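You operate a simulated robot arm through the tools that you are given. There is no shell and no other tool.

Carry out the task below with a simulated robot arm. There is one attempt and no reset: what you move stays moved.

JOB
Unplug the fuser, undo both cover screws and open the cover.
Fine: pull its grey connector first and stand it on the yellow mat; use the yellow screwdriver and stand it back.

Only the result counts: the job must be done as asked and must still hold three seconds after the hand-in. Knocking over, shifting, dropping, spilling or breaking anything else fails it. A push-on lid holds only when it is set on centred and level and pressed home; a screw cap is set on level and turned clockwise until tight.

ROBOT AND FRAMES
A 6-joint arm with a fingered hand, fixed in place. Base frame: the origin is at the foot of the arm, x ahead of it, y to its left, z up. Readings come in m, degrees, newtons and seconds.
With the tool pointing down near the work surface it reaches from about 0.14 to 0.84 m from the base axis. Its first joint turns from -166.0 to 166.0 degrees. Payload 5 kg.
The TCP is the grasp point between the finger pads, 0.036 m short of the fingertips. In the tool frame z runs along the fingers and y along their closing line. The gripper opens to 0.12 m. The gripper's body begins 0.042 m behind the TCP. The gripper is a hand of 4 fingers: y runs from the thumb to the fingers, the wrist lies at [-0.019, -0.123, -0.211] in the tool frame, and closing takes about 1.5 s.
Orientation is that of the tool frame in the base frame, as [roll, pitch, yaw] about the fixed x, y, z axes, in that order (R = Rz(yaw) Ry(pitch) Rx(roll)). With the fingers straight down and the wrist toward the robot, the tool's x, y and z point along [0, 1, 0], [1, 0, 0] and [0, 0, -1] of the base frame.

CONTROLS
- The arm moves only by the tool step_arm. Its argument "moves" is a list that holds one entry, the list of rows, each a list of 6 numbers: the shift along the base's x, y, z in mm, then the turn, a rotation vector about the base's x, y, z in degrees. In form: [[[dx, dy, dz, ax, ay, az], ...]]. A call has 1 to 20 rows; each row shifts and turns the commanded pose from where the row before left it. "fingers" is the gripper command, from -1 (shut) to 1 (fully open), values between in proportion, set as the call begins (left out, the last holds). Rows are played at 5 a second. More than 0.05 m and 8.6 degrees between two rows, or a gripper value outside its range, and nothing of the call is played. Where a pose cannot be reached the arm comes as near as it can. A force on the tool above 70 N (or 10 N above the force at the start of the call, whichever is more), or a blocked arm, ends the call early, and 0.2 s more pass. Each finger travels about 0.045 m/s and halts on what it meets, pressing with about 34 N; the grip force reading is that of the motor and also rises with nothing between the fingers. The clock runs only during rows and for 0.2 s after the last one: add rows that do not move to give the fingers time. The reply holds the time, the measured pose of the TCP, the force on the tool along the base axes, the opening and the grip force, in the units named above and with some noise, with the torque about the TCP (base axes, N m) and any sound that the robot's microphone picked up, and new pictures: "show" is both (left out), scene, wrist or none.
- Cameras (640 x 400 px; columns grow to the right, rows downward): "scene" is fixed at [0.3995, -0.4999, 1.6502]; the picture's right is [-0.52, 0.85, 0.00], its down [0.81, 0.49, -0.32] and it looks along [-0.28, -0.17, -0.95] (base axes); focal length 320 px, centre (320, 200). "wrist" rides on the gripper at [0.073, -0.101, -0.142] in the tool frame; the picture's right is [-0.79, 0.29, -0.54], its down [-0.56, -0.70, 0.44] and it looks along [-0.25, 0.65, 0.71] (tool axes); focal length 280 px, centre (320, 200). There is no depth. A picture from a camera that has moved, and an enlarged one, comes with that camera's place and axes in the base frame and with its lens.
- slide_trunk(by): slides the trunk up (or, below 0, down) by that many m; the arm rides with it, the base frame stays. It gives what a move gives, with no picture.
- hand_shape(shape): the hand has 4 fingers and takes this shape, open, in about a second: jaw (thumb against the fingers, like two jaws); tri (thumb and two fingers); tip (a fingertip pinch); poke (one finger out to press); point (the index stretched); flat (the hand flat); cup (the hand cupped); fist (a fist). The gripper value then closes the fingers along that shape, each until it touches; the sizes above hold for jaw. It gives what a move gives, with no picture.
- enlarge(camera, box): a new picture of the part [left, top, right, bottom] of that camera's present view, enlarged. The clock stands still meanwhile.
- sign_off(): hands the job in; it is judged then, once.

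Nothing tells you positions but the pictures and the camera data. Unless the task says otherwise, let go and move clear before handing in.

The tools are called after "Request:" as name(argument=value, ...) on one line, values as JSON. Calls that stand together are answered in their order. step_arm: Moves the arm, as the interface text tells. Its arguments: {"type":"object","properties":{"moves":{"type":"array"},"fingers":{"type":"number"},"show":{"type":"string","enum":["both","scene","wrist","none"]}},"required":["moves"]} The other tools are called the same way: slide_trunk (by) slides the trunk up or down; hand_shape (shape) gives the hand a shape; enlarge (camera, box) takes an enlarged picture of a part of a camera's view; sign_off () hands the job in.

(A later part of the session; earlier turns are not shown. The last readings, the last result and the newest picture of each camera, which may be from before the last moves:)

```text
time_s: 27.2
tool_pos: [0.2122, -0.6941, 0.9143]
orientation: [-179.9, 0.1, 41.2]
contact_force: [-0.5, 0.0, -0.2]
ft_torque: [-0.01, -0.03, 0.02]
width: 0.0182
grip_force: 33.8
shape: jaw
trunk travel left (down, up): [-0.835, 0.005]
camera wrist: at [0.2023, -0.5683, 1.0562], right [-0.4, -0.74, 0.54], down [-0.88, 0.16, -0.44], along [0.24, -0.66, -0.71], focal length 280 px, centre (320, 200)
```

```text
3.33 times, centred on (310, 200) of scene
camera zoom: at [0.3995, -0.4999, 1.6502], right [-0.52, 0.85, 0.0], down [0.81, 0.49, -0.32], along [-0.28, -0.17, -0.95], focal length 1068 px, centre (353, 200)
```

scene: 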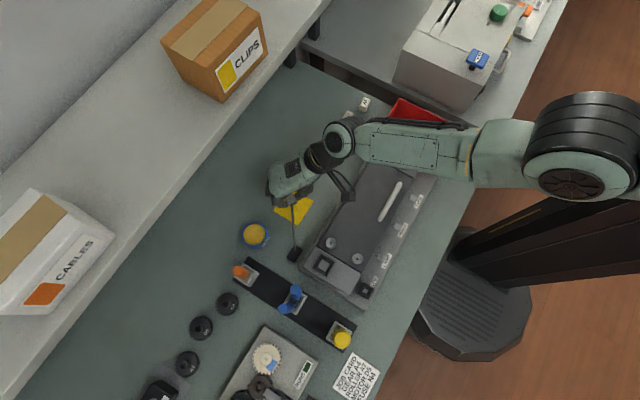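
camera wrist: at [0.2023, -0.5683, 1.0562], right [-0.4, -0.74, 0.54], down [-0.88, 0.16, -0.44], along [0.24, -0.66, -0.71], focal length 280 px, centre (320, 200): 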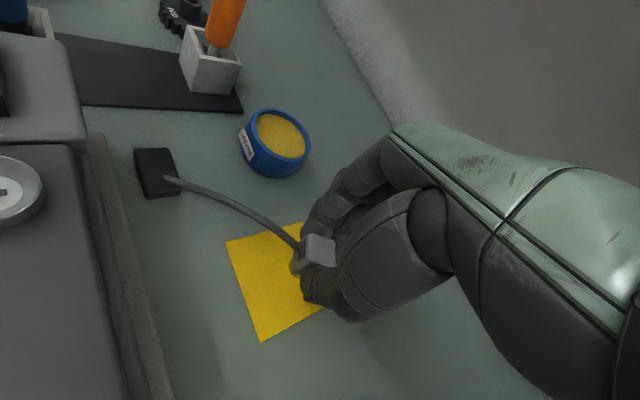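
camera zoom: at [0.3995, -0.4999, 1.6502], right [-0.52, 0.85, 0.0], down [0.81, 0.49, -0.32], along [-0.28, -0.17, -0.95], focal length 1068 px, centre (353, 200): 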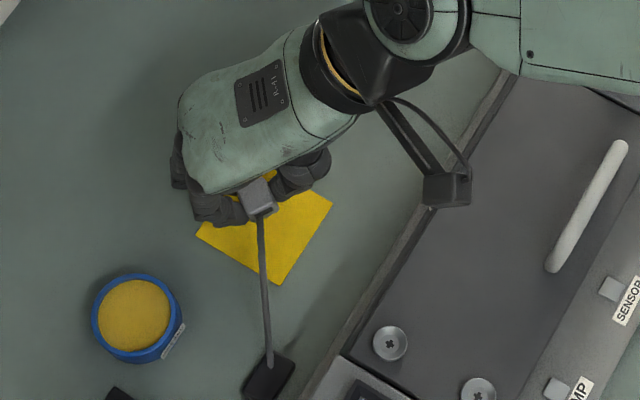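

The connector is still above the mat. I'll go down slowly now, watching the vertical force.

Request:
step_arm(moves=[[[1, 0, -5, 0, 0, 0], [0, 0, -5, 0, 0, 0], [0, 0, -4, 0, 0, 0], [0, 0, -3, 0, 0, 0], [0, 0, 0, 0, 0, 0]]], show="wrist")

Request:
enlarge(camera="wrist", box=[220, 180, 420, 340])

```text
time_s: 28.4
tool_pos: [0.209, -0.6849, 0.9013]
orientation: [179.9, 0.0, 41.3]
contact_force: [0.7, -0.4, -0.3]
ft_torque: [0.03, 0.0, 0.02]
width: 0.018
grip_force: 34.0
shape: jaw
out of reach, approached as far as the arm can: row 1, 3
trunk travel left (down, up): [-0.835, 0.005]
camera wrist: at [0.1979, -0.5592, 1.0436], right [-0.4, -0.74, 0.54], down [-0.88, 0.16, -0.44], along [0.24, -0.66, -0.71], focal length 280 px, centre (320, 200)
```

wrist: 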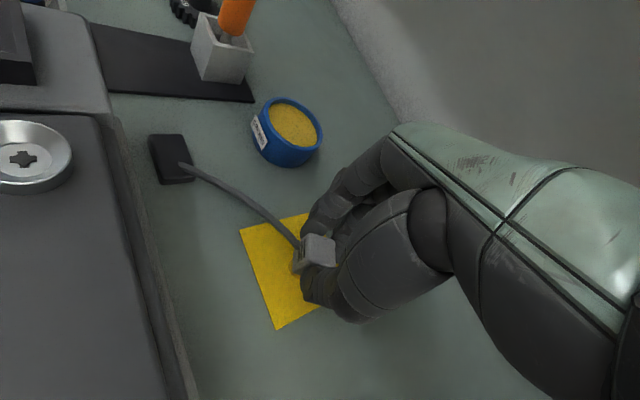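

```text
2.50 times, centred on (320, 260) of wrist
camera zoom: at [0.1979, -0.5592, 1.0436], right [-0.4, -0.74, 0.54], down [-0.88, 0.16, -0.44], along [0.24, -0.66, -0.71], focal length 701 px, centre (320, 50)
```

zoom: 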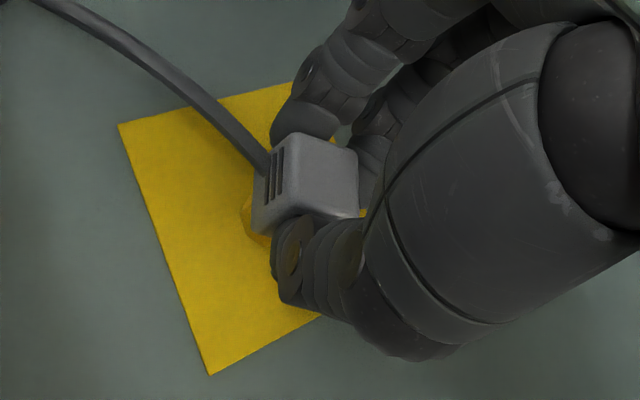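

The arm is at its reach limit with the trunk this high. I'll raise the hand, then slide the trunk down by the same amount so the arm has room.

Request:
step_arm(moves=[[[0, 0, 30, 0, 0, 0], [2, -3, 40, 0, 0, 0], [2, -4, 40, 0, 0, 0], [0, 0, 30, 0, 0, 0], [0, 0, 0, 0, 0, 0]]], show="none")

```text
time_s: 29.6
tool_pos: [0.218, -0.7482, 1.0108]
orientation: [-179.9, -0.2, 41.3]
contact_force: [0.7, 0.3, -0.9]
ft_torque: [0.0, 0.02, -0.01]
width: 0.0179
grip_force: 34.1
shape: jaw
out of reach, approached as far as the arm can: row 1, 2, 3, 4
trunk travel left (down, up): [-0.835, 0.005]
```

The hand drifted outward to y≈-0.748 because of the reach limit, with no contact. I'll slide the trunk back down 0.06 and re-check the pose.

Request:
slide_trunk(by=-0.06)

Request:
step_arm(moves=[[[0, 5, 0, 0, 0, 0], [0, 5, 0, 0, 0, 0], [0, 0, 0, 0, 0, 0]]], show="both")

```text
time_s: 30.6
tool_pos: [0.2175, -0.7465, 0.9501]
orientation: [-180.0, -0.1, 41.3]
contact_force: [0.0, 0.7, 0.7]
ft_torque: [0.01, 0.02, 0.02]
width: 0.0179
grip_force: 33.9
shape: jaw
trunk travel left (down, up): [-0.775, 0.065]
```

```text
time_s: 31.4
tool_pos: [0.218, -0.7478, 0.9507]
orientation: [-179.9, -0.1, 41.4]
contact_force: [0.2, 0.5, 0.5]
ft_torque: [0.01, -0.02, 0.0]
width: 0.018
grip_force: 34.1
shape: jaw
out of reach, approached as far as the arm can: row 1, 2
trunk travel left (down, up): [-0.775, 0.065]
camera wrist: at [0.2071, -0.6224, 1.0928], right [-0.4, -0.74, 0.54], down [-0.88, 0.16, -0.44], along [0.24, -0.66, -0.72], focal length 280 px, centre (320, 200)
```

scene: 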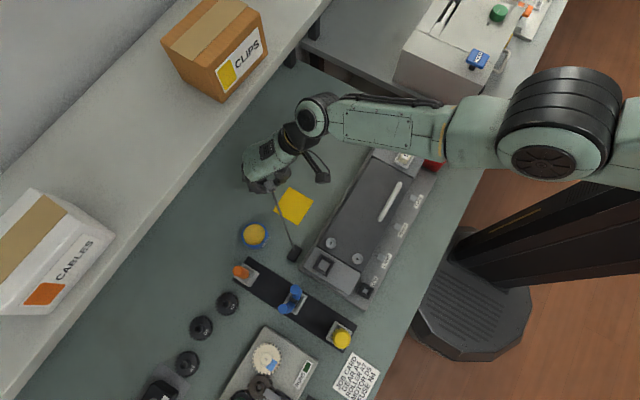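
wrist: 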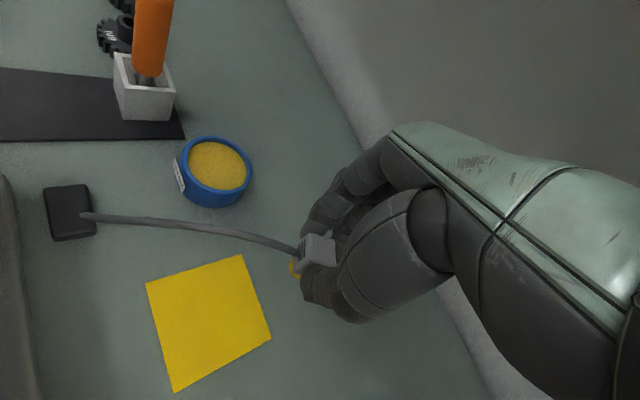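

The arm seems stuck at a wrist-joint limit at this yaw. I'll turn the hand toward its natural yaw (≈17°) to free it.

Request:
step_arm(moves=[[[0, 0, 10, 0, 0, -8], [0, 0, 0, 0, 0, -8], [0, 5, 0, 0, 0, 0], [0, 5, 0, 0, 0, 0], [0, 0, 0, 0, 0, 0]]], show="none")

```text
time_s: 32.6
tool_pos: [0.2213, -0.7649, 0.9453]
orientation: [-179.9, -0.1, 25.3]
contact_force: [0.5, -0.5, -0.5]
ft_torque: [0.01, 0.02, -0.01]
width: 0.0179
grip_force: 34.0
shape: jaw
out of reach, approached as far as the arm can: row 1, 2, 3, 4
trunk travel left (down, up): [-0.775, 0.065]
```

The limit behaves like a fully stretched arm: the hand slides along a sphere around the shoulder. I'll try one larger inward step to break out of it.

Request:
step_arm(moves=[[[0, 45, 0, 0, 0, 0], [0, 0, 0, 0, 0, 0]]], show="none")

```text
time_s: 33.2
tool_pos: [0.2236, -0.7591, 0.9325]
orientation: [-179.8, -0.1, 25.5]
contact_force: [-0.1, 0.2, -0.1]
ft_torque: [0.0, 0.02, -0.03]
width: 0.0177
grip_force: 33.5
shape: jaw
out of reach, approached as far as the arm can: row 1
trunk travel left (down, up): [-0.775, 0.065]
```

It is stuck at full stretch. I'll command moves straight toward the shoulder so the elbow bends.

Request:
step_arm(moves=[[[-10, 42, 22, 0, 0, 0], [-10, 42, 22, 0, 0, 0], [0, 0, 0, 0, 0, 0]]], show="none")

```text
time_s: 34.0
tool_pos: [0.2118, -0.7586, 0.9303]
orientation: [-179.9, -0.2, 25.4]
contact_force: [0.6, 1.4, 0.0]
ft_torque: [0.05, -0.02, 0.0]
width: 0.0179
grip_force: 33.9
shape: jaw
out of reach, approached as far as the arm can: row 1, 2
trunk travel left (down, up): [-0.775, 0.065]
```

Still stuck, so I'll look at the arm's configuration in the scene view.

Request:
enlarge(camera="scene", box=[200, 60, 640, 335])

```text
1.45 times, centred on (420, 198) of scene
camera zoom: at [0.3995, -0.4999, 1.6502], right [-0.52, 0.85, 0.0], down [0.81, 0.49, -0.32], along [-0.28, -0.17, -0.95], focal length 466 px, centre (174, 204)
```

zoom: 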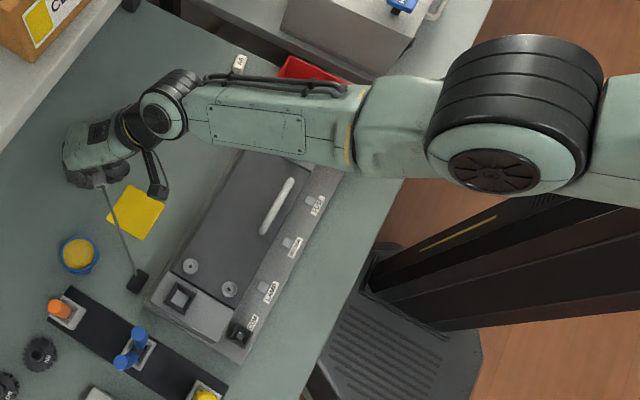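

The shoulder, elbow and wrist are in line, so the arm is at full stretch. A move down and inward should make the elbow flex, so I'll try a small one, since there is still room above the mat.

Request:
step_arm(moves=[[[-1, 8, -8, 0, 0, 0], [-1, 8, -8, 0, 0, 0], [0, 0, 0, 0, 0, 0]]], show="none")

```text
time_s: 34.8
tool_pos: [0.211, -0.749, 0.9116]
orientation: [-180.0, -0.2, 25.4]
contact_force: [-0.1, 0.5, -0.4]
ft_torque: [-0.01, 0.06, -0.01]
width: 0.0178
grip_force: 34.4
shape: jaw
out of reach, approached as far as the arm can: row 2
trunk travel left (down, up): [-0.775, 0.065]
```

Row 1 worked, so tangential moves are fine. I'll swing up along the arc and then make one fast down-and-inward step to drive the elbow into flexion.

Request:
step_arm(moves=[[[4, -18, 36, 0, 0, 0], [4, -18, 36, 0, 0, 0], [0, 0, 0, 0, 0, 0], [-5, 22, -43, 0, 0, 0], [-6, 26, 13, 0, 0, 0], [0, 0, 0, 0, 0, 0]]], show="none")

```text
time_s: 36.2
tool_pos: [0.2136, -0.764, 0.9396]
orientation: [-179.9, -0.2, 25.4]
contact_force: [0.6, 0.0, -0.1]
ft_torque: [-0.02, 0.0, 0.0]
width: 0.0178
grip_force: 34.2
shape: jaw
out of reach, approached as far as the arm can: row 4, 5
trunk travel left (down, up): [-0.775, 0.065]
```

Inward motion is still refused. The elbow may be slightly past straight, so I'll push outward first and then pull inward.

Request:
step_arm(moves=[[[8, -35, -18, 0, 0, 0], [0, 0, 0, 0, 0, 0], [-4, 17, 9, 0, 0, 0], [-4, 17, 9, 0, 0, 0], [0, 0, 0, 0, 0, 0]]], show="none")

```text
time_s: 37.4
tool_pos: [0.2058, -0.7328, 0.9562]
orientation: [-179.8, -0.1, 25.3]
contact_force: [0.3, -0.4, -0.6]
ft_torque: [0.03, -0.04, -0.04]
width: 0.0182
grip_force: 33.8
shape: jaw
out of reach, approached as far as the arm can: row 1
trunk travel left (down, up): [-0.775, 0.065]
```

That freed the arm. Now I'll raise the hand over the mat and slide the trunk down so the arm works well inside its reach.

Request:
step_arm(moves=[[[2, 10, 20, 0, 0, 0], [2, 10, 36, 0, 0, 0], [2, 10, 36, 0, 0, 0], [2, 10, 36, 0, 0, 0], [0, 0, 20, 0, 0, 0], [0, 0, 0, 0, 0, 0]]], show="none")

```text
time_s: 38.8
tool_pos: [0.213, -0.6945, 1.1054]
orientation: [-179.9, 0.0, 25.2]
contact_force: [0.1, -0.1, -1.2]
ft_torque: [-0.01, 0.01, 0.01]
width: 0.0181
grip_force: 33.5
shape: jaw
trunk travel left (down, up): [-0.775, 0.065]
```

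Request:
slide_trunk(by=-0.15)

Request:
step_arm(moves=[[[1, 1, -15, 0, 0, 0], [0, 1, -15, 0, 0, 0], [0, 0, -10, 0, 0, 0], [0, 0, 0, 0, 0, 0]]], show="both")

Request:
enlarge(camera="wrist", box=[220, 180, 420, 340])

```text
time_s: 40.5
tool_pos: [0.2131, -0.6965, 0.9562]
orientation: [-179.9, -0.2, 25.2]
contact_force: [-0.9, -0.2, 0.0]
ft_torque: [-0.02, 0.01, 0.02]
width: 0.0182
grip_force: 34.2
shape: jaw
trunk travel left (down, up): [-0.625, 0.215]
```

```text
time_s: 41.5
tool_pos: [0.214, -0.6942, 0.9167]
orientation: [-179.9, -0.1, 25.3]
contact_force: [-0.4, -0.8, -0.9]
ft_torque: [-0.03, -0.02, -0.06]
width: 0.0181
grip_force: 33.7
shape: jaw
trunk travel left (down, up): [-0.625, 0.215]
camera wrist: at [0.2376, -0.5699, 1.0585], right [-0.59, -0.6, 0.54], down [-0.81, 0.39, -0.44], along [0.05, -0.7, -0.72], focal length 280 px, centre (320, 200)
```

scene: 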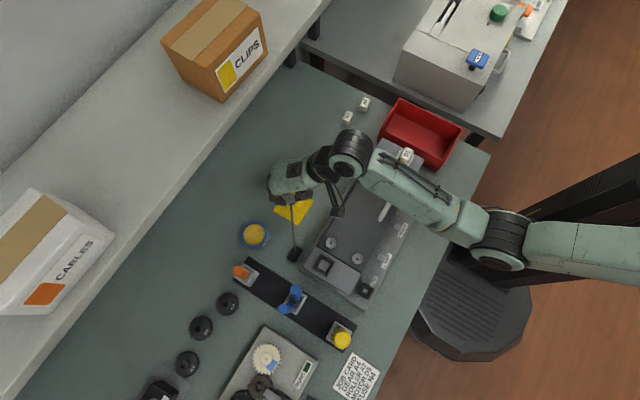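
wrist: 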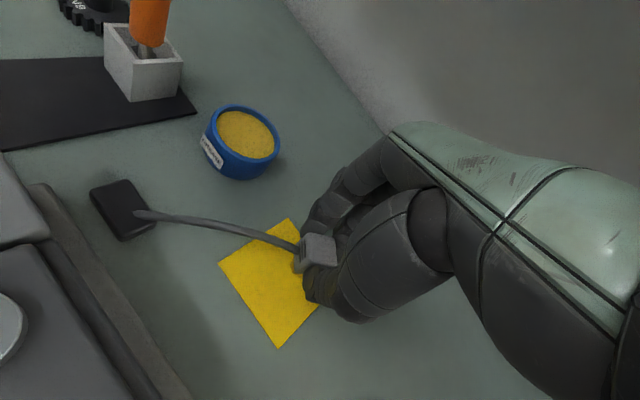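

```text
2.50 times, centred on (320, 260) of wrist
camera zoom: at [0.2376, -0.5699, 1.0585], right [-0.59, -0.6, 0.54], down [-0.81, 0.39, -0.44], along [0.05, -0.7, -0.72], focal length 701 px, centre (320, 50)
```

zoom: 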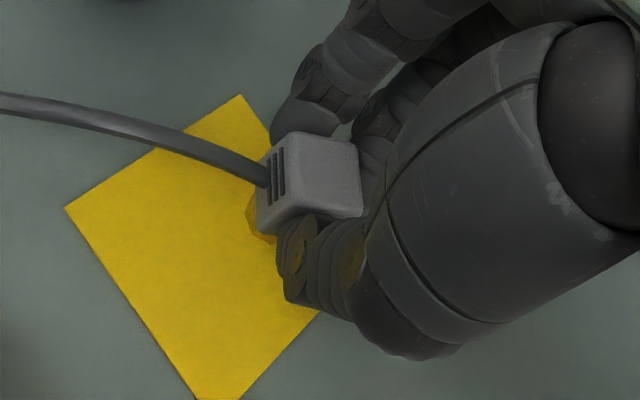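

The arm is comfortably bent now and the connector is over the mat centre. I'll lower it gently.

Request:
step_arm(moves=[[[0, 1, -6, 0, 0, 0], [0, 0, -6, 0, 0, 0], [0, 0, -4, 0, 0, 0], [0, 0, -3, 0, 0, 0], [0, 0, 0, 0, 0, 0]]], show="wrist")

Request:
enlarge(camera="wrist", box=[220, 180, 420, 340])

```text
time_s: 42.8
tool_pos: [0.2137, -0.6913, 0.8953]
orientation: [-180.0, -0.1, 25.3]
contact_force: [0.6, 0.1, -0.2]
ft_torque: [0.0, 0.03, 0.03]
width: 0.018
grip_force: 33.7
shape: jaw
trunk travel left (down, up): [-0.625, 0.215]
camera wrist: at [0.2379, -0.5682, 1.0385], right [-0.59, -0.6, 0.54], down [-0.81, 0.39, -0.44], along [0.05, -0.7, -0.72], focal length 280 px, centre (320, 200)
```

wrist: 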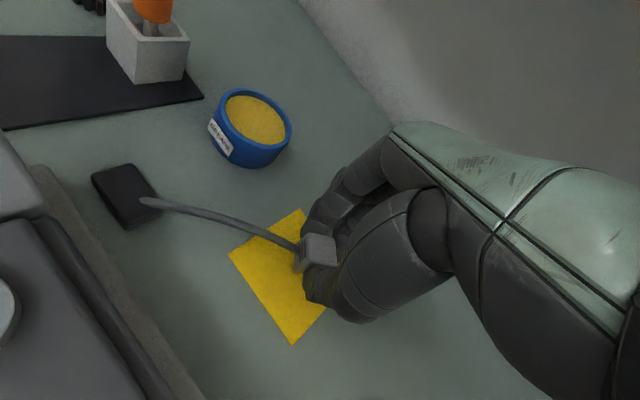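

```text
2.50 times, centred on (320, 260) of wrist
camera zoom: at [0.2379, -0.5682, 1.0385], right [-0.59, -0.6, 0.54], down [-0.81, 0.39, -0.44], along [0.05, -0.7, -0.72], focal length 701 px, centre (320, 50)
```

zoom: 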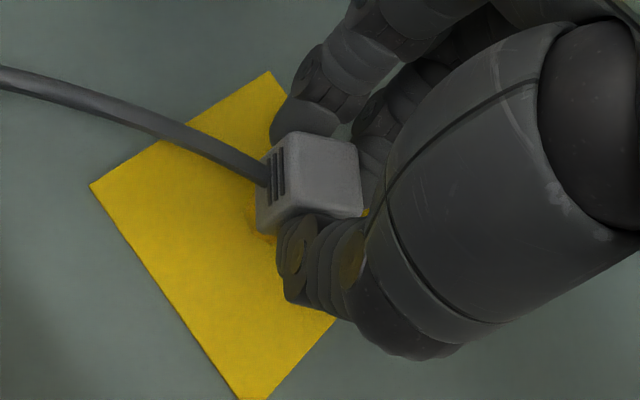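

Request:
step_arm(moves=[[[0, 0, -2, 0, 0, 0], [0, 0, -2, 0, 0, 0], [0, 0, -1, 0, 0, 0], [0, 0, 0, 0, 0, 0]]], show="none")

Request:
step_arm(moves=[[[0, 0, -1, 0, 0, 0], [0, 0, -1, 0, 0, 0], [0, 0, 0, 0, 0, 0]]], show="wrist")

Request:
enlarge(camera="wrist", box=[240, 200, 380, 310])

```text
time_s: 43.8
tool_pos: [0.2136, -0.6936, 0.8927]
orientation: [179.9, 0.1, 25.3]
contact_force: [-1.4, -1.0, 8.4]
ft_torque: [-0.05, -0.05, -0.02]
width: 0.0181
grip_force: 34.3
shape: jaw
trunk travel left (down, up): [-0.625, 0.215]
```

```text
time_s: 44.5
tool_pos: [0.2136, -0.6914, 0.8931]
orientation: [179.7, 0.0, 25.3]
contact_force: [-0.6, -0.8, 18.5]
ft_torque: [-0.25, -0.07, -0.03]
width: 0.0185
grip_force: 34.4
shape: jaw
trunk travel left (down, up): [-0.625, 0.215]
camera wrist: at [0.2373, -0.5674, 1.0342], right [-0.59, -0.6, 0.54], down [-0.8, 0.39, -0.45], along [0.05, -0.7, -0.71], focal length 280 px, centre (320, 200)
```

wrist: 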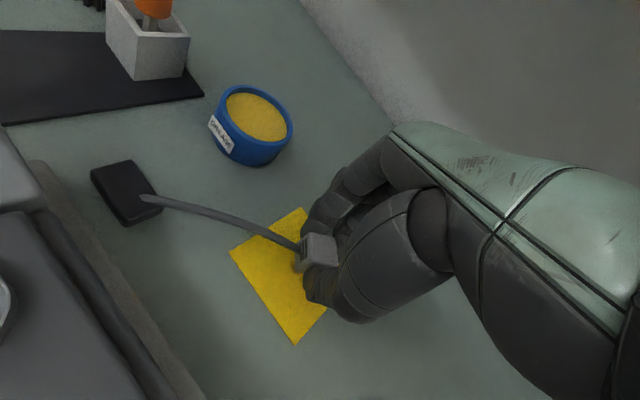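

```text
3.64 times, centred on (310, 255) of wrist
camera zoom: at [0.2373, -0.5674, 1.0342], right [-0.59, -0.6, 0.54], down [-0.8, 0.39, -0.45], along [0.05, -0.7, -0.71], focal length 1020 px, centre (356, 0)
```

zoom: 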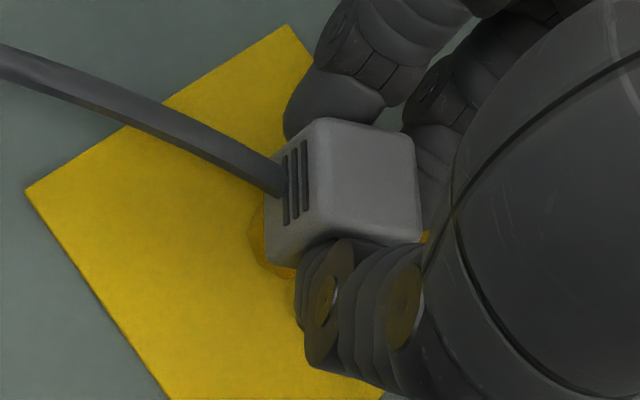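

It is standing on the mat with about 18 N of push. I'll ease off a millimetre and open the fingers.

Request:
step_arm(moves=[[[0, 0, 1.5, 0, 0, 0], [0, 0, 0, 0, 0, 0]]], show="none")

Request:
step_arm(moves=[[[0, 0, 0, 0, 0, 0], [0, 0, 0, 0, 0, 0], [0, 0, 0, 0, 0, 0], [0, 0, 0, 0, 0, 0]]], fingers=-0.4, show="both")

Request:
enlarge(camera="wrist", box=[240, 200, 380, 310])

```text
time_s: 45.1
tool_pos: [0.2126, -0.6913, 0.893]
orientation: [180.0, 0.1, 25.4]
contact_force: [1.4, -3.2, 16.9]
ft_torque: [-0.25, -0.15, 0.01]
width: 0.0187
grip_force: 33.7
shape: jaw
trunk travel left (down, up): [-0.625, 0.215]
```

```text
time_s: 46.1
tool_pos: [0.214, -0.6919, 0.8906]
orientation: [-179.9, -0.2, 25.3]
contact_force: [-0.5, -0.1, -0.5]
ft_torque: [0.01, 0.01, 0.01]
width: 0.0359
grip_force: 0.1
shape: jaw
trunk travel left (down, up): [-0.625, 0.215]
camera wrist: at [0.2377, -0.569, 1.0326], right [-0.59, -0.6, 0.54], down [-0.81, 0.39, -0.44], along [0.05, -0.7, -0.72], focal length 280 px, centre (320, 200)
```

scene: 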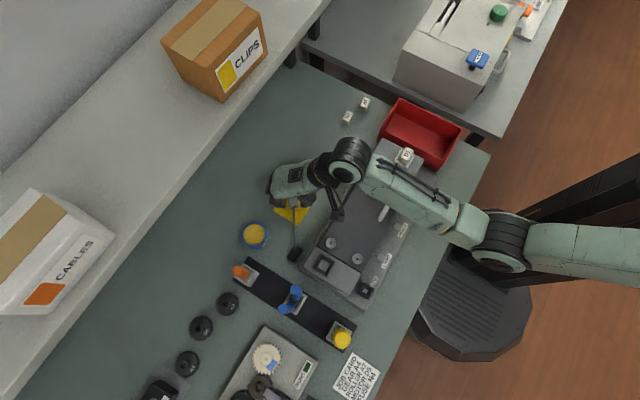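
wrist: 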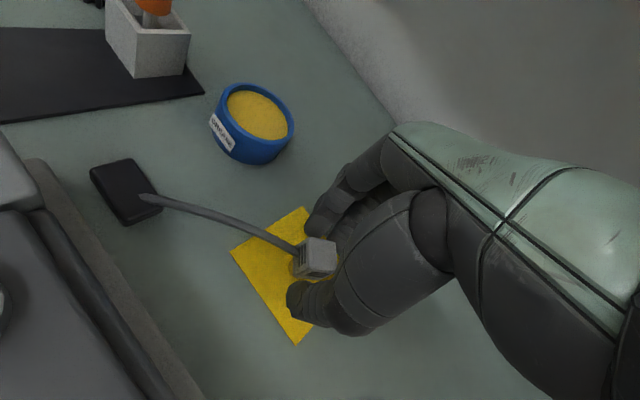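

```text
3.64 times, centred on (310, 255) of wrist
camera zoom: at [0.2377, -0.569, 1.0326], right [-0.59, -0.6, 0.54], down [-0.81, 0.39, -0.44], along [0.05, -0.7, -0.72], focal length 1020 px, centre (356, 0)
```

zoom: 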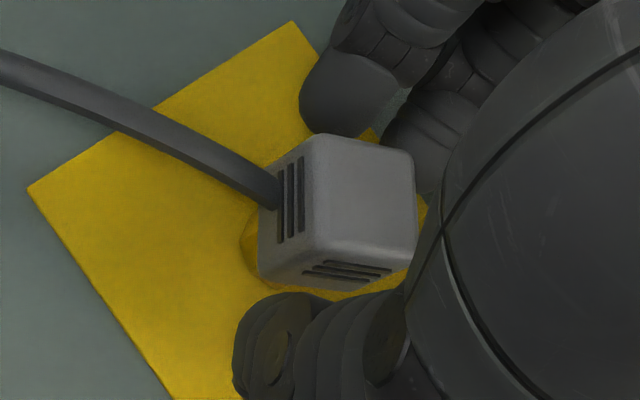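

The connector is standing on the mat on its own. I'll withdraw straight up.

Request:
step_arm(moves=[[[0, 0, 8, 0, 0, 0], [0, 0, 15, 0, 0, 0], [0, 0, 25, 0, 0, 0], [0, 0, 40, 0, 0, 0], [0, 0, 45, 0, 0, 0], [0, 0, 0, 0, 0, 0]]], show="both")

Request:
enlarge(camera="wrist", box=[160, 200, 360, 340])

Request:
enlarge(camera="scene", box=[230, 160, 390, 260])

```text
time_s: 47.5
tool_pos: [0.2139, -0.6947, 1.0238]
orientation: [-179.9, -0.1, 25.3]
contact_force: [-0.6, -0.1, 0.0]
ft_torque: [0.02, -0.05, 0.02]
width: 0.0361
grip_force: 0.0
shape: jaw
trunk travel left (down, up): [-0.625, 0.215]
camera wrist: at [0.2375, -0.5712, 1.1672], right [-0.59, -0.6, 0.54], down [-0.81, 0.39, -0.44], along [0.05, -0.7, -0.72], focal length 280 px, centre (320, 200)
```

scene: 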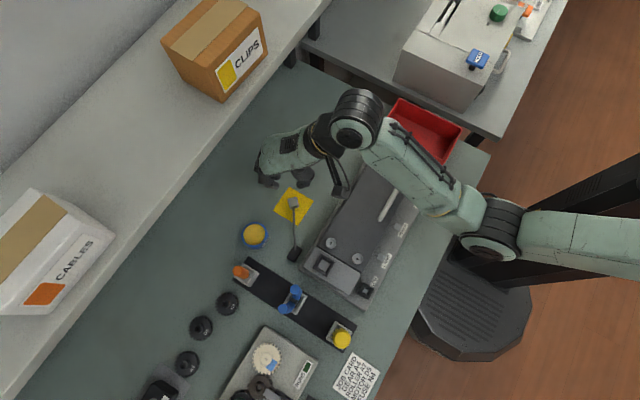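
wrist: 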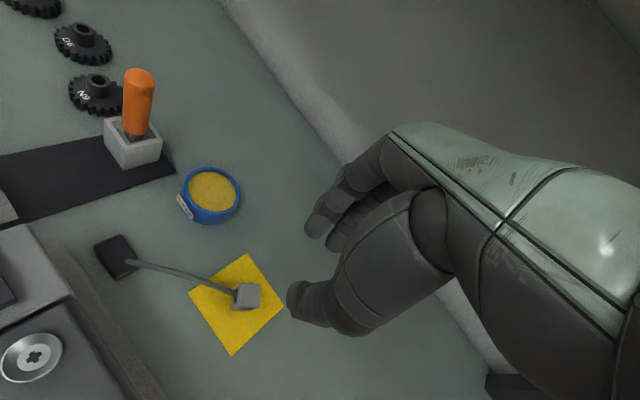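

```text
2.86 times, centred on (260, 270) of wrist
camera zoom: at [0.2375, -0.5712, 1.1672], right [-0.59, -0.6, 0.54], down [-0.81, 0.39, -0.44], along [0.05, -0.7, -0.72], focal length 801 px, centre (491, 0)
```

zoom: 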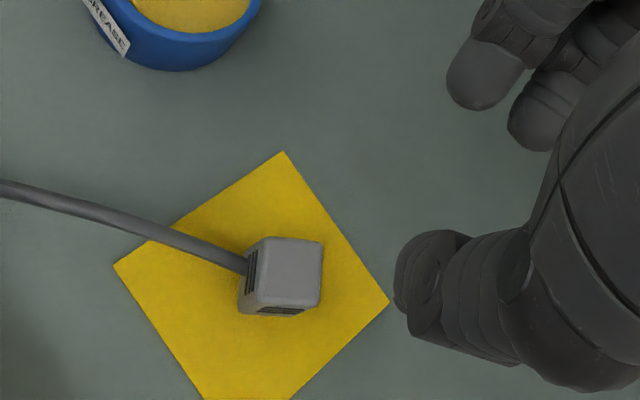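

```text
4.00 times, centred on (310, 210) of scene
camera zoom: at [0.3995, -0.4999, 1.6502], right [-0.52, 0.85, 0.0], down [0.81, 0.49, -0.32], along [-0.28, -0.17, -0.95], focal length 1282 px, centre (360, 160)
```

zoom: 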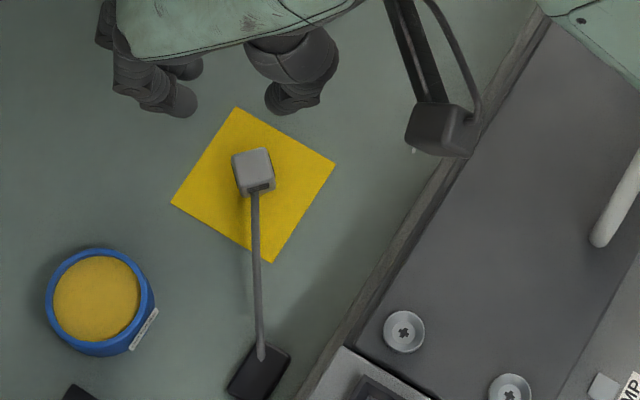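

The connector stands upright on the mat. Next is the screwdriver: I'll rise and travel to above it, at about (0.424, -0.433).

Request:
step_arm(moves=[[[0, 0, 45, 0, 0, 0], [0, 0, 45, 0, 0, 0], [26, 32.5, 0, 0, 0, -3], [26, 32.5, 0, 0, 0, -3], [26, 32.5, 0, 0, 0, -3], [26, 32.5, 0, 0, 0, -3], [26, 32.5, 0, 0, 0, -3], [26, 32.5, 0, 0, 0, -3], [26, 32.5, 0, 0, 0, -3], [26, 32.5, 0, 0, 0, -4.3], [0, 0, 0, 0, 0, 0]]], fingers=0.2, show="both")

Request:
enlarge(camera="wrist", box=[200, 200, 400, 340])

```text
time_s: 50.0
tool_pos: [0.4343, -0.4595, 1.0761]
orientation: [179.9, -0.1, 0.0]
contact_force: [0.2, -0.1, -0.2]
ft_torque: [-0.02, 0.0, 0.0]
width: 0.0716
grip_force: 0.0
shape: jaw
out of reach, approached as far as the arm can: row 7, 8, 9, 10
trunk travel left (down, up): [-0.625, 0.215]
camera wrist: at [0.5074, -0.3565, 1.2178], right [-0.79, -0.29, 0.54], down [-0.56, 0.7, -0.45], along [-0.25, -0.65, -0.71], focal length 280 px, centre (320, 200)
```

scene: 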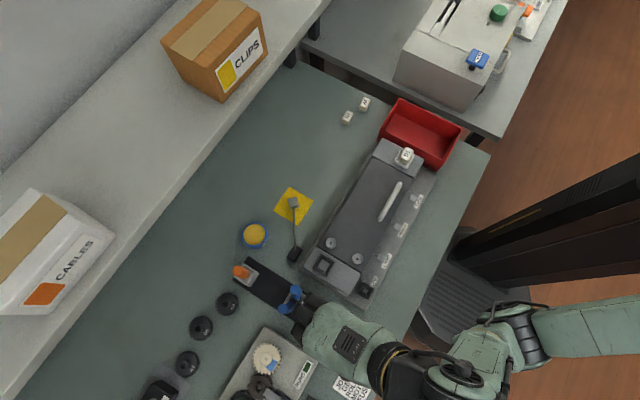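
wrist: 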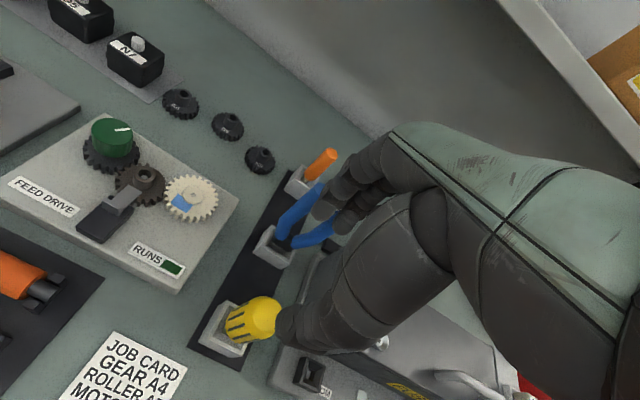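

```text
2.86 times, centred on (300, 270) of wrist
camera zoom: at [0.5074, -0.3565, 1.2178], right [-0.79, -0.29, 0.54], down [-0.56, 0.7, -0.45], along [-0.25, -0.65, -0.71], focal length 801 px, centre (377, 0)
```

zoom: 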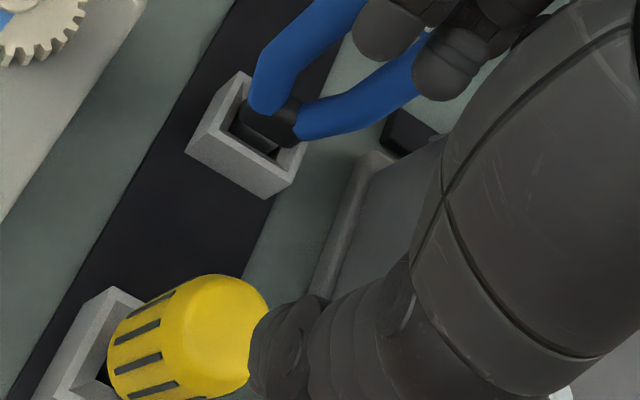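

The hand is now at the inner reach limit near the screwdriver, touching nothing. Raising the trunk gives it room, so I'll do that and then move over the screwdriver.

Request:
slide_trunk(by=0.17)

Request:
step_arm(moves=[[[0, 0, -20, 0, 0, 0], [0, 0, -30, 0, 0, 0], [0, 0, -30, 0, 0, 0], [0, 0, 0, 0, 0, 0]]], show="none")

```text
time_s: 51.9
tool_pos: [0.4362, -0.459, 1.2463]
orientation: [179.8, -0.1, 0.1]
contact_force: [-0.4, 0.8, -1.1]
ft_torque: [-0.02, 0.02, 0.0]
width: 0.0719
grip_force: 0.1
shape: jaw
trunk travel left (down, up): [-0.795, 0.045]
```

```text
time_s: 52.9
tool_pos: [0.4359, -0.458, 1.1658]
orientation: [179.8, -0.1, 0.1]
contact_force: [-0.1, -0.9, 0.1]
ft_torque: [0.01, -0.01, 0.04]
width: 0.0717
grip_force: 0.1
shape: jaw
trunk travel left (down, up): [-0.795, 0.045]
```

Request:
step_arm(moves=[[[-4, 8, -20, 0, 0, 0], [-4, 8, -20, 0, 0, 0], [-4, 9, -15, 0, 0, 0], [0, 0, 0, 0, 0, 0]]], show="both")

Request:
enlarge(camera="wrist", box=[200, 200, 400, 340])

Request:
enlarge(camera="scene", box=[260, 260, 420, 380])

```text
time_s: 53.9
tool_pos: [0.4232, -0.4347, 1.1103]
orientation: [179.8, 0.0, 0.0]
contact_force: [-0.6, 0.4, -1.0]
ft_torque: [0.04, 0.01, 0.0]
width: 0.0717
grip_force: 0.1
shape: jaw
trunk travel left (down, up): [-0.795, 0.045]
camera wrist: at [0.4969, -0.3312, 1.2527], right [-0.79, -0.29, 0.54], down [-0.56, 0.7, -0.45], along [-0.25, -0.66, -0.71], focal length 280 px, centre (320, 200)
```

scene: 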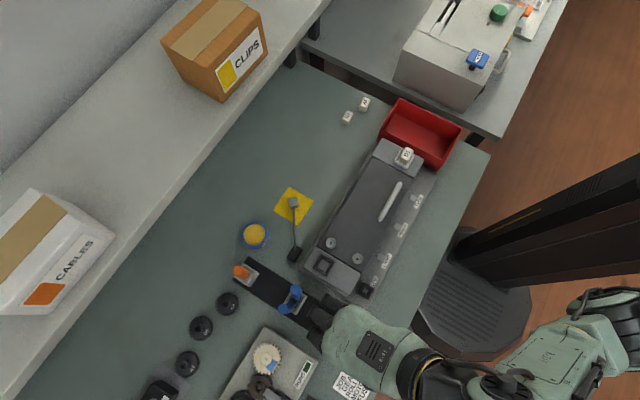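
wrist: 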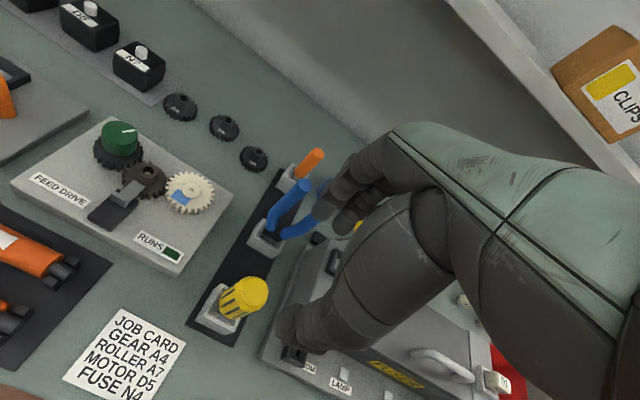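

```text
2.86 times, centred on (300, 270) of wrist
camera zoom: at [0.4969, -0.3312, 1.2527], right [-0.79, -0.29, 0.54], down [-0.56, 0.7, -0.45], along [-0.25, -0.66, -0.71], focal length 801 px, centre (377, 0)
```

zoom: 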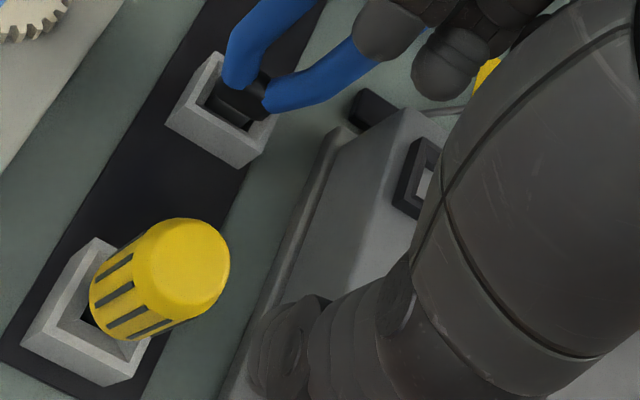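

```text
3.33 times, centred on (340, 320) of scene
camera zoom: at [0.3995, -0.4999, 1.6502], right [-0.52, 0.85, 0.0], down [0.81, 0.49, -0.32], along [-0.28, -0.17, -0.95], focal length 1068 px, centre (253, -200)
```

zoom: 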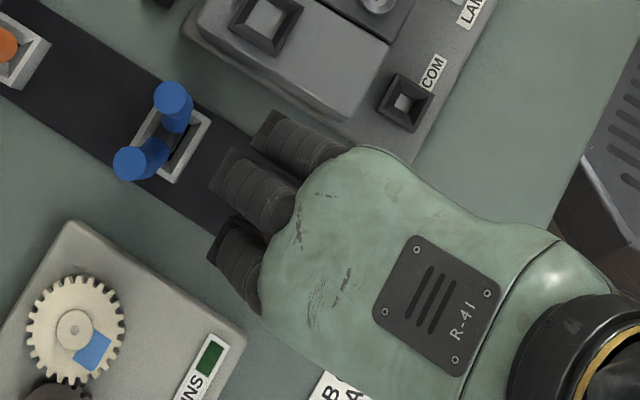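

I place the screwdriver at about (0.424, -0.434) with its top at z≈0.967 and a handle about 34 mm thick. The hand is centred over it, so I'll descend with the fingers about 72 mm apart.

Request:
step_arm(moves=[[[0.5, 0.5, -30, 0, 0, 0], [0, 0, -30, 0, 0, 0], [0, 0, -30, 0, 0, 0], [0, 0, -30, 0, 0, 0], [0, 0, 0, 0, 0, 0]]], show="both")

Request:
enlarge(camera="wrist", box=[200, 180, 400, 340])

Request:
enlarge(camera="scene", box=[260, 260, 420, 380])

```text
time_s: 55.1
tool_pos: [0.4219, -0.433, 0.9911]
orientation: [179.8, -0.1, 0.1]
contact_force: [-0.1, -1.1, 0.1]
ft_torque: [0.03, 0.01, 0.02]
width: 0.0717
grip_force: 0.0
shape: jaw
trunk travel left (down, up): [-0.795, 0.045]
camera wrist: at [0.4957, -0.3296, 1.1327], right [-0.79, -0.29, 0.54], down [-0.56, 0.7, -0.45], along [-0.25, -0.66, -0.71], focal length 280 px, centre (320, 200)
```

scene: 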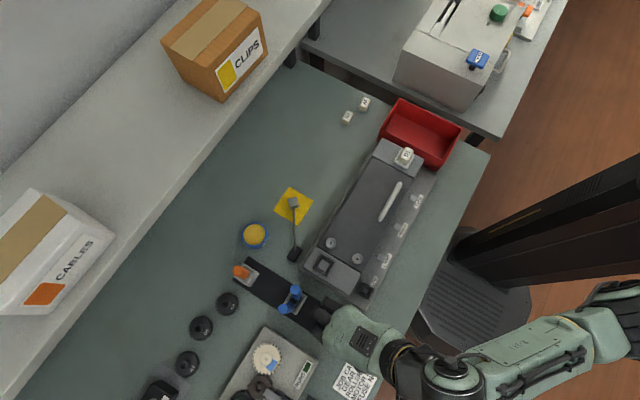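
wrist: 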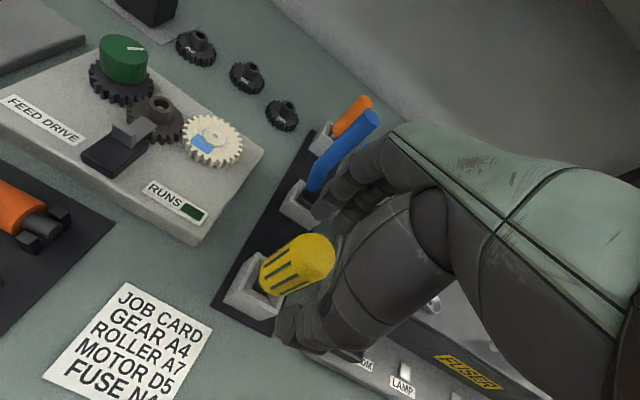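

```text
2.50 times, centred on (300, 260) of wrist
camera zoom: at [0.4957, -0.3296, 1.1327], right [-0.79, -0.29, 0.54], down [-0.56, 0.7, -0.45], along [-0.25, -0.66, -0.71], focal length 701 px, centre (370, 50)
```

zoom: 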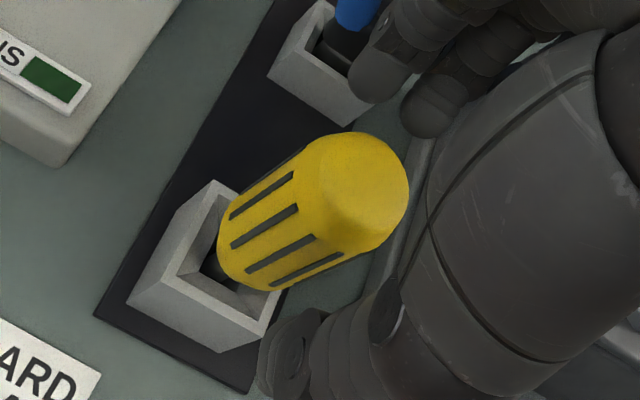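

```text
3.33 times, centred on (340, 320) of scene
camera zoom: at [0.3995, -0.4999, 1.6502], right [-0.52, 0.85, 0.0], down [0.81, 0.49, -0.32], along [-0.28, -0.17, -0.95], focal length 1068 px, centre (253, -200)
```

zoom: 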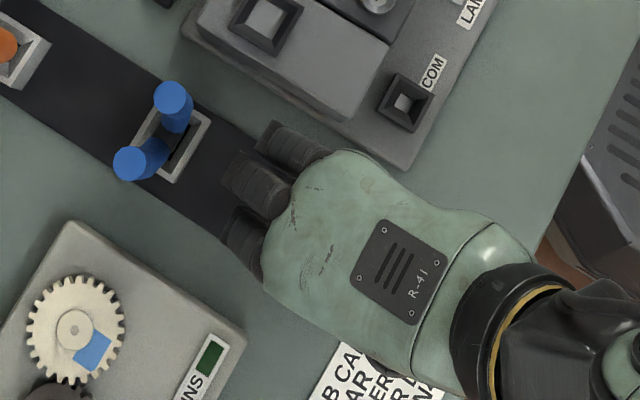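

The screwdriver is centred between the thumb and fingers. I'll go down to grip height.

Request:
step_arm(moves=[[[0.5, -0.5, -20, 0, 0, 0], [0, 0, -15, 0, 0, 0], [0, 0, -10, 0, 0, 0], [0, 0, -7, 0, 0, 0], [0, 0, 0, 0, 0, 0]]], show="both")

Request:
enlarge(camera="wrist", box=[200, 180, 400, 340])

Request:
enlarge(camera="scene", box=[260, 260, 420, 380])

```text
time_s: 56.3
tool_pos: [0.4244, -0.4338, 0.939]
orientation: [179.8, 0.0, 0.2]
contact_force: [0.6, 0.3, -0.5]
ft_torque: [-0.01, 0.03, -0.01]
width: 0.0718
grip_force: 0.1
shape: jaw
trunk travel left (down, up): [-0.795, 0.045]
camera wrist: at [0.497, -0.3301, 1.0815], right [-0.79, -0.29, 0.54], down [-0.56, 0.7, -0.45], along [-0.25, -0.66, -0.71], focal length 280 px, centre (320, 200)
```

scene: 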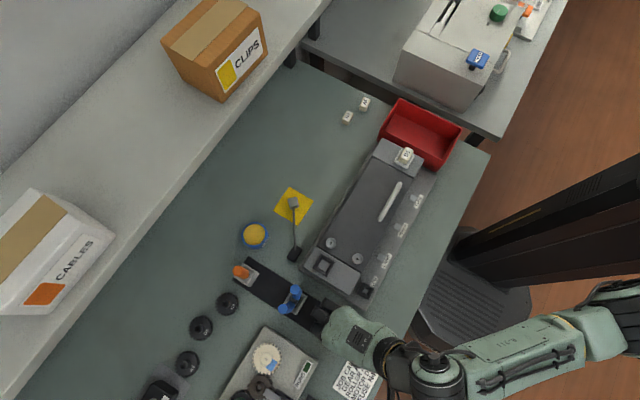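
wrist: 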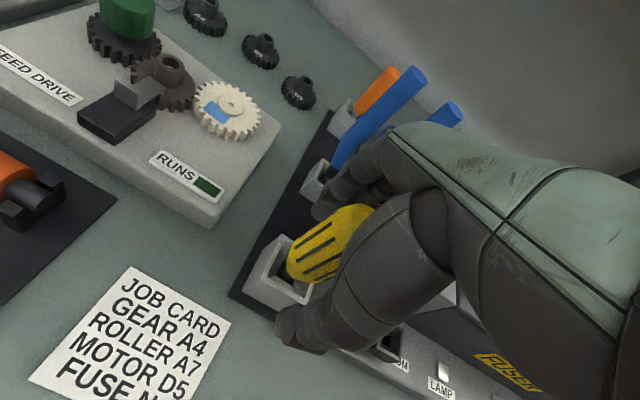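

```text
2.50 times, centred on (300, 260) of wrist
camera zoom: at [0.497, -0.3301, 1.0815], right [-0.79, -0.29, 0.54], down [-0.56, 0.7, -0.45], along [-0.25, -0.66, -0.71], focal length 701 px, centre (370, 50)
```

zoom: 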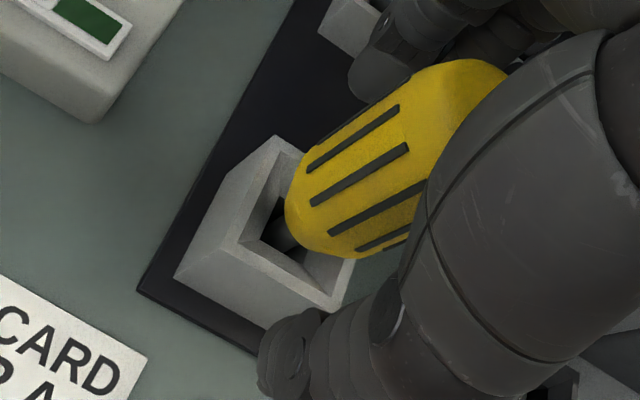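

```text
3.33 times, centred on (340, 320) of scene
camera zoom: at [0.3995, -0.4999, 1.6502], right [-0.52, 0.85, 0.0], down [0.81, 0.49, -0.32], along [-0.28, -0.17, -0.95], focal length 1068 px, centre (253, -200)
```

zoom: 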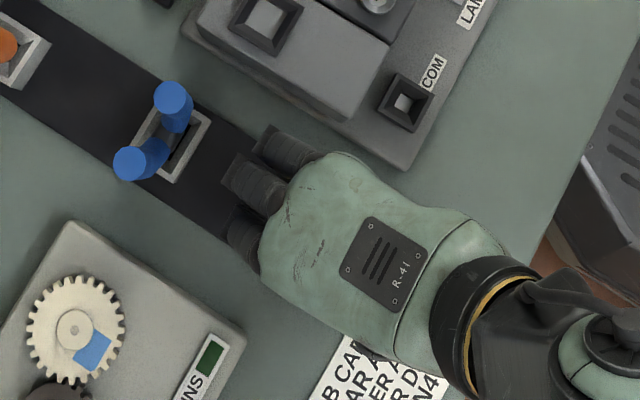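

The handle is between the pads and its shaft runs into the holder. I'll close the fingers.

Request:
step_arm(moves=[[[0, 0, 0, 0, 0, 0], [0, 0, 0, 0, 0, 0], [0, 0, 0, 0, 0, 0], [0, 0, 0, 0, 0, 0], [0, 0, 0, 0, 0, 0], [0, 0, 0, 0, 0, 0]]], fingers=-1, show="wrist")

Request:
enlarge(camera="wrist", box=[200, 180, 400, 340])

```text
time_s: 57.7
tool_pos: [0.4231, -0.434, 0.9395]
orientation: [179.9, -0.2, 0.1]
contact_force: [0.8, 1.0, 0.3]
ft_torque: [0.09, -0.02, 0.01]
width: 0.028
grip_force: 33.8
shape: jaw
trunk travel left (down, up): [-0.795, 0.045]
camera wrist: at [0.4971, -0.3301, 1.0815], right [-0.79, -0.29, 0.54], down [-0.56, 0.7, -0.45], along [-0.25, -0.66, -0.71], focal length 280 px, centre (320, 200)
```

wrist: 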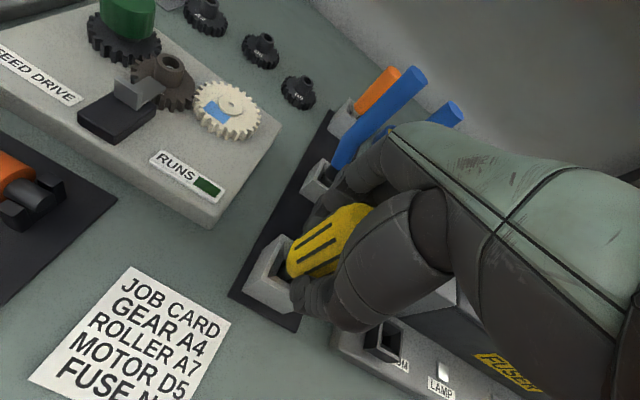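

```text
2.50 times, centred on (300, 260) of wrist
camera zoom: at [0.4971, -0.3301, 1.0815], right [-0.79, -0.29, 0.54], down [-0.56, 0.7, -0.45], along [-0.25, -0.66, -0.71], focal length 701 px, centre (370, 50)
```

zoom: 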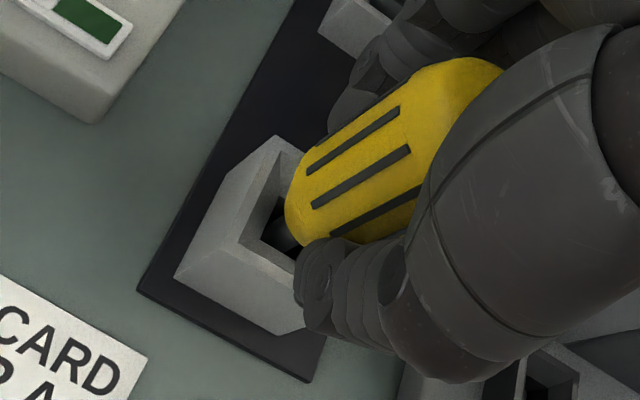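

The handle is gripped at 28 mm and 34 N. I'll lift the screwdriver straight up out of the holder.

Request:
step_arm(moves=[[[0, 0, 10, 0, 0, 0], [0, 0, 20, 0, 0, 0], [0, 0, 30, 0, 0, 0], [0, 0, 30, 0, 0, 0], [0, 0, 30, 0, 0, 0], [0, 0, 20, 0, 0, 0], [0, 0, 0, 0, 0, 0]]], show="both")

Request:
enlarge(camera="wrist", box=[200, 160, 400, 340])

```text
time_s: 59.3
tool_pos: [0.4239, -0.4342, 1.0792]
orientation: [179.9, -0.1, 0.0]
contact_force: [-0.4, 0.1, 0.0]
ft_torque: [0.01, 0.03, 0.0]
width: 0.0281
grip_force: 33.7
shape: jaw
trunk travel left (down, up): [-0.795, 0.045]
camera wrist: at [0.4969, -0.3301, 1.2213], right [-0.79, -0.29, 0.54], down [-0.56, 0.7, -0.45], along [-0.25, -0.66, -0.71], focal length 280 px, centre (320, 200)
```

scene: 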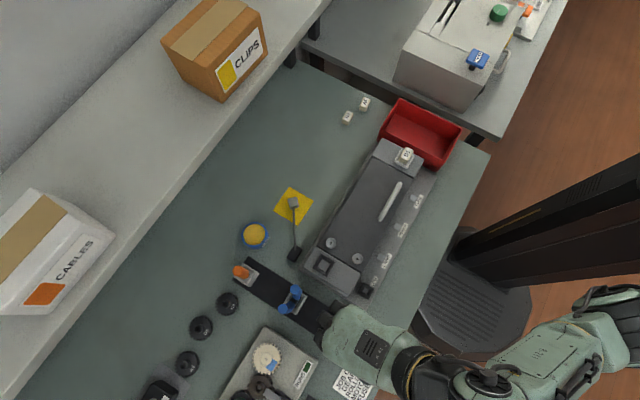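
wrist: 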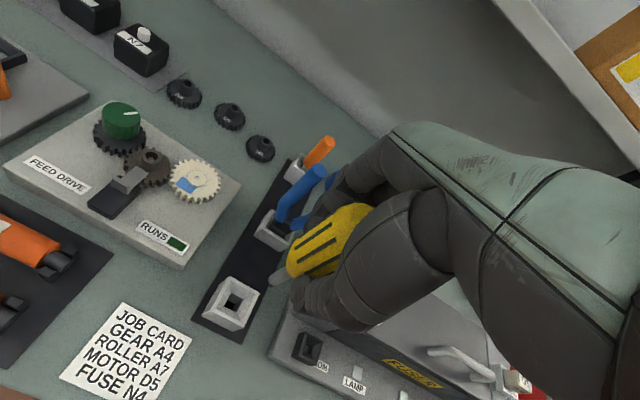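

```text
2.22 times, centred on (300, 250) of wrist
camera zoom: at [0.4969, -0.3301, 1.2213], right [-0.79, -0.29, 0.54], down [-0.56, 0.7, -0.45], along [-0.25, -0.66, -0.71], focal length 623 px, centre (364, 89)
```

zoom: 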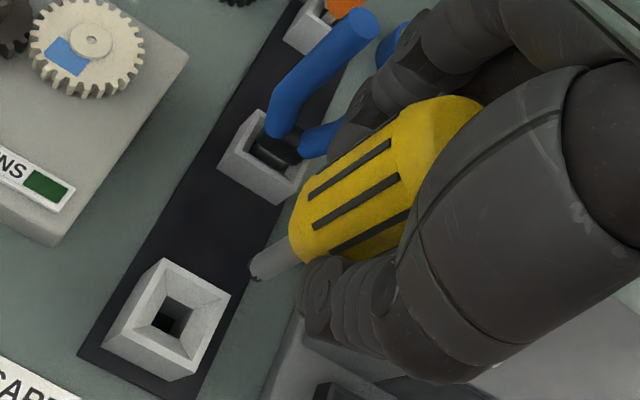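

The screwdriver is out, with its tip about 106 mm below the TCP. I'll raise the trunk fully and carry the driver above the mat-side screw, at about (0.2675, -0.550, 0.935), turning to yaw −60.

Request:
slide_trunk(by=0.04)

Request:
step_arm(moves=[[[0, 0, 0, 0, 0, -8], [0, 0, 0, 0, 0, -8], [-15, -10, 0, 0, 0, -8], [-20, -15, 0, 0, 0, -8], [-24, -18, 0, 0, 0, -8], [-24, -18, 0, 0, 0, -8], [-24, -18, 0, 0, 0, -8], [-24, -18, 0, 0, 0, -4], [-25.5, -19, 0, 0, 0, 0], [0, 0, 0, 0, 0, 0]]], show="both")

```text
time_s: 60.1
tool_pos: [0.4251, -0.4336, 1.1188]
orientation: [179.8, -0.1, 0.0]
contact_force: [0.0, 1.2, -0.3]
ft_torque: [0.0, 0.04, -0.01]
width: 0.0283
grip_force: 34.6
shape: jaw
trunk travel left (down, up): [-0.835, 0.005]
```

```text
time_s: 62.3
tool_pos: [0.2666, -0.5506, 1.1191]
orientation: [179.8, -0.1, -60.0]
contact_force: [-0.7, -0.4, -0.3]
ft_torque: [0.05, 0.01, -0.01]
width: 0.0282
grip_force: 33.4
shape: jaw
trunk travel left (down, up): [-0.835, 0.005]
camera wrist: at [0.3928, -0.5604, 1.2604], right [-0.64, 0.54, 0.54], down [0.32, 0.83, -0.45], along [-0.69, -0.11, -0.71], focal length 280 px, centre (320, 200)
```

scene: 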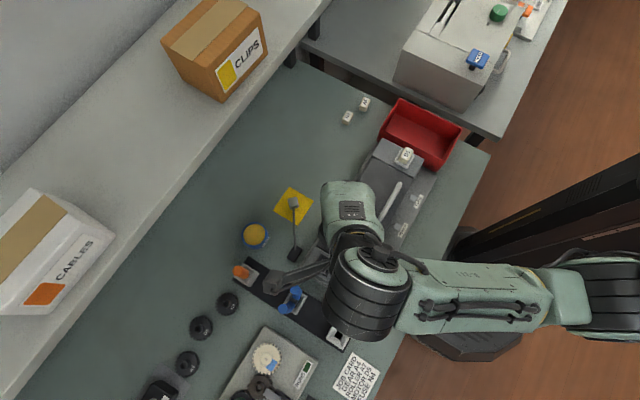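
wrist: 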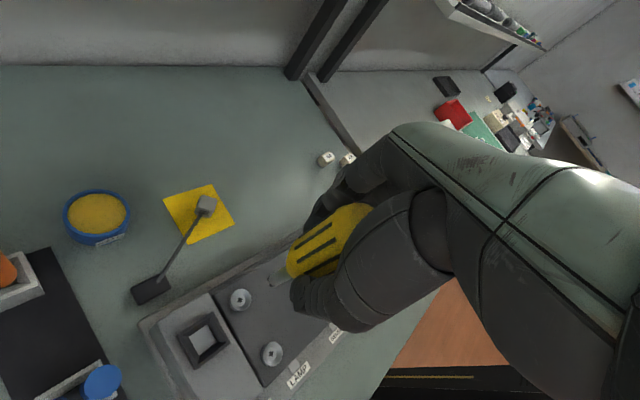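

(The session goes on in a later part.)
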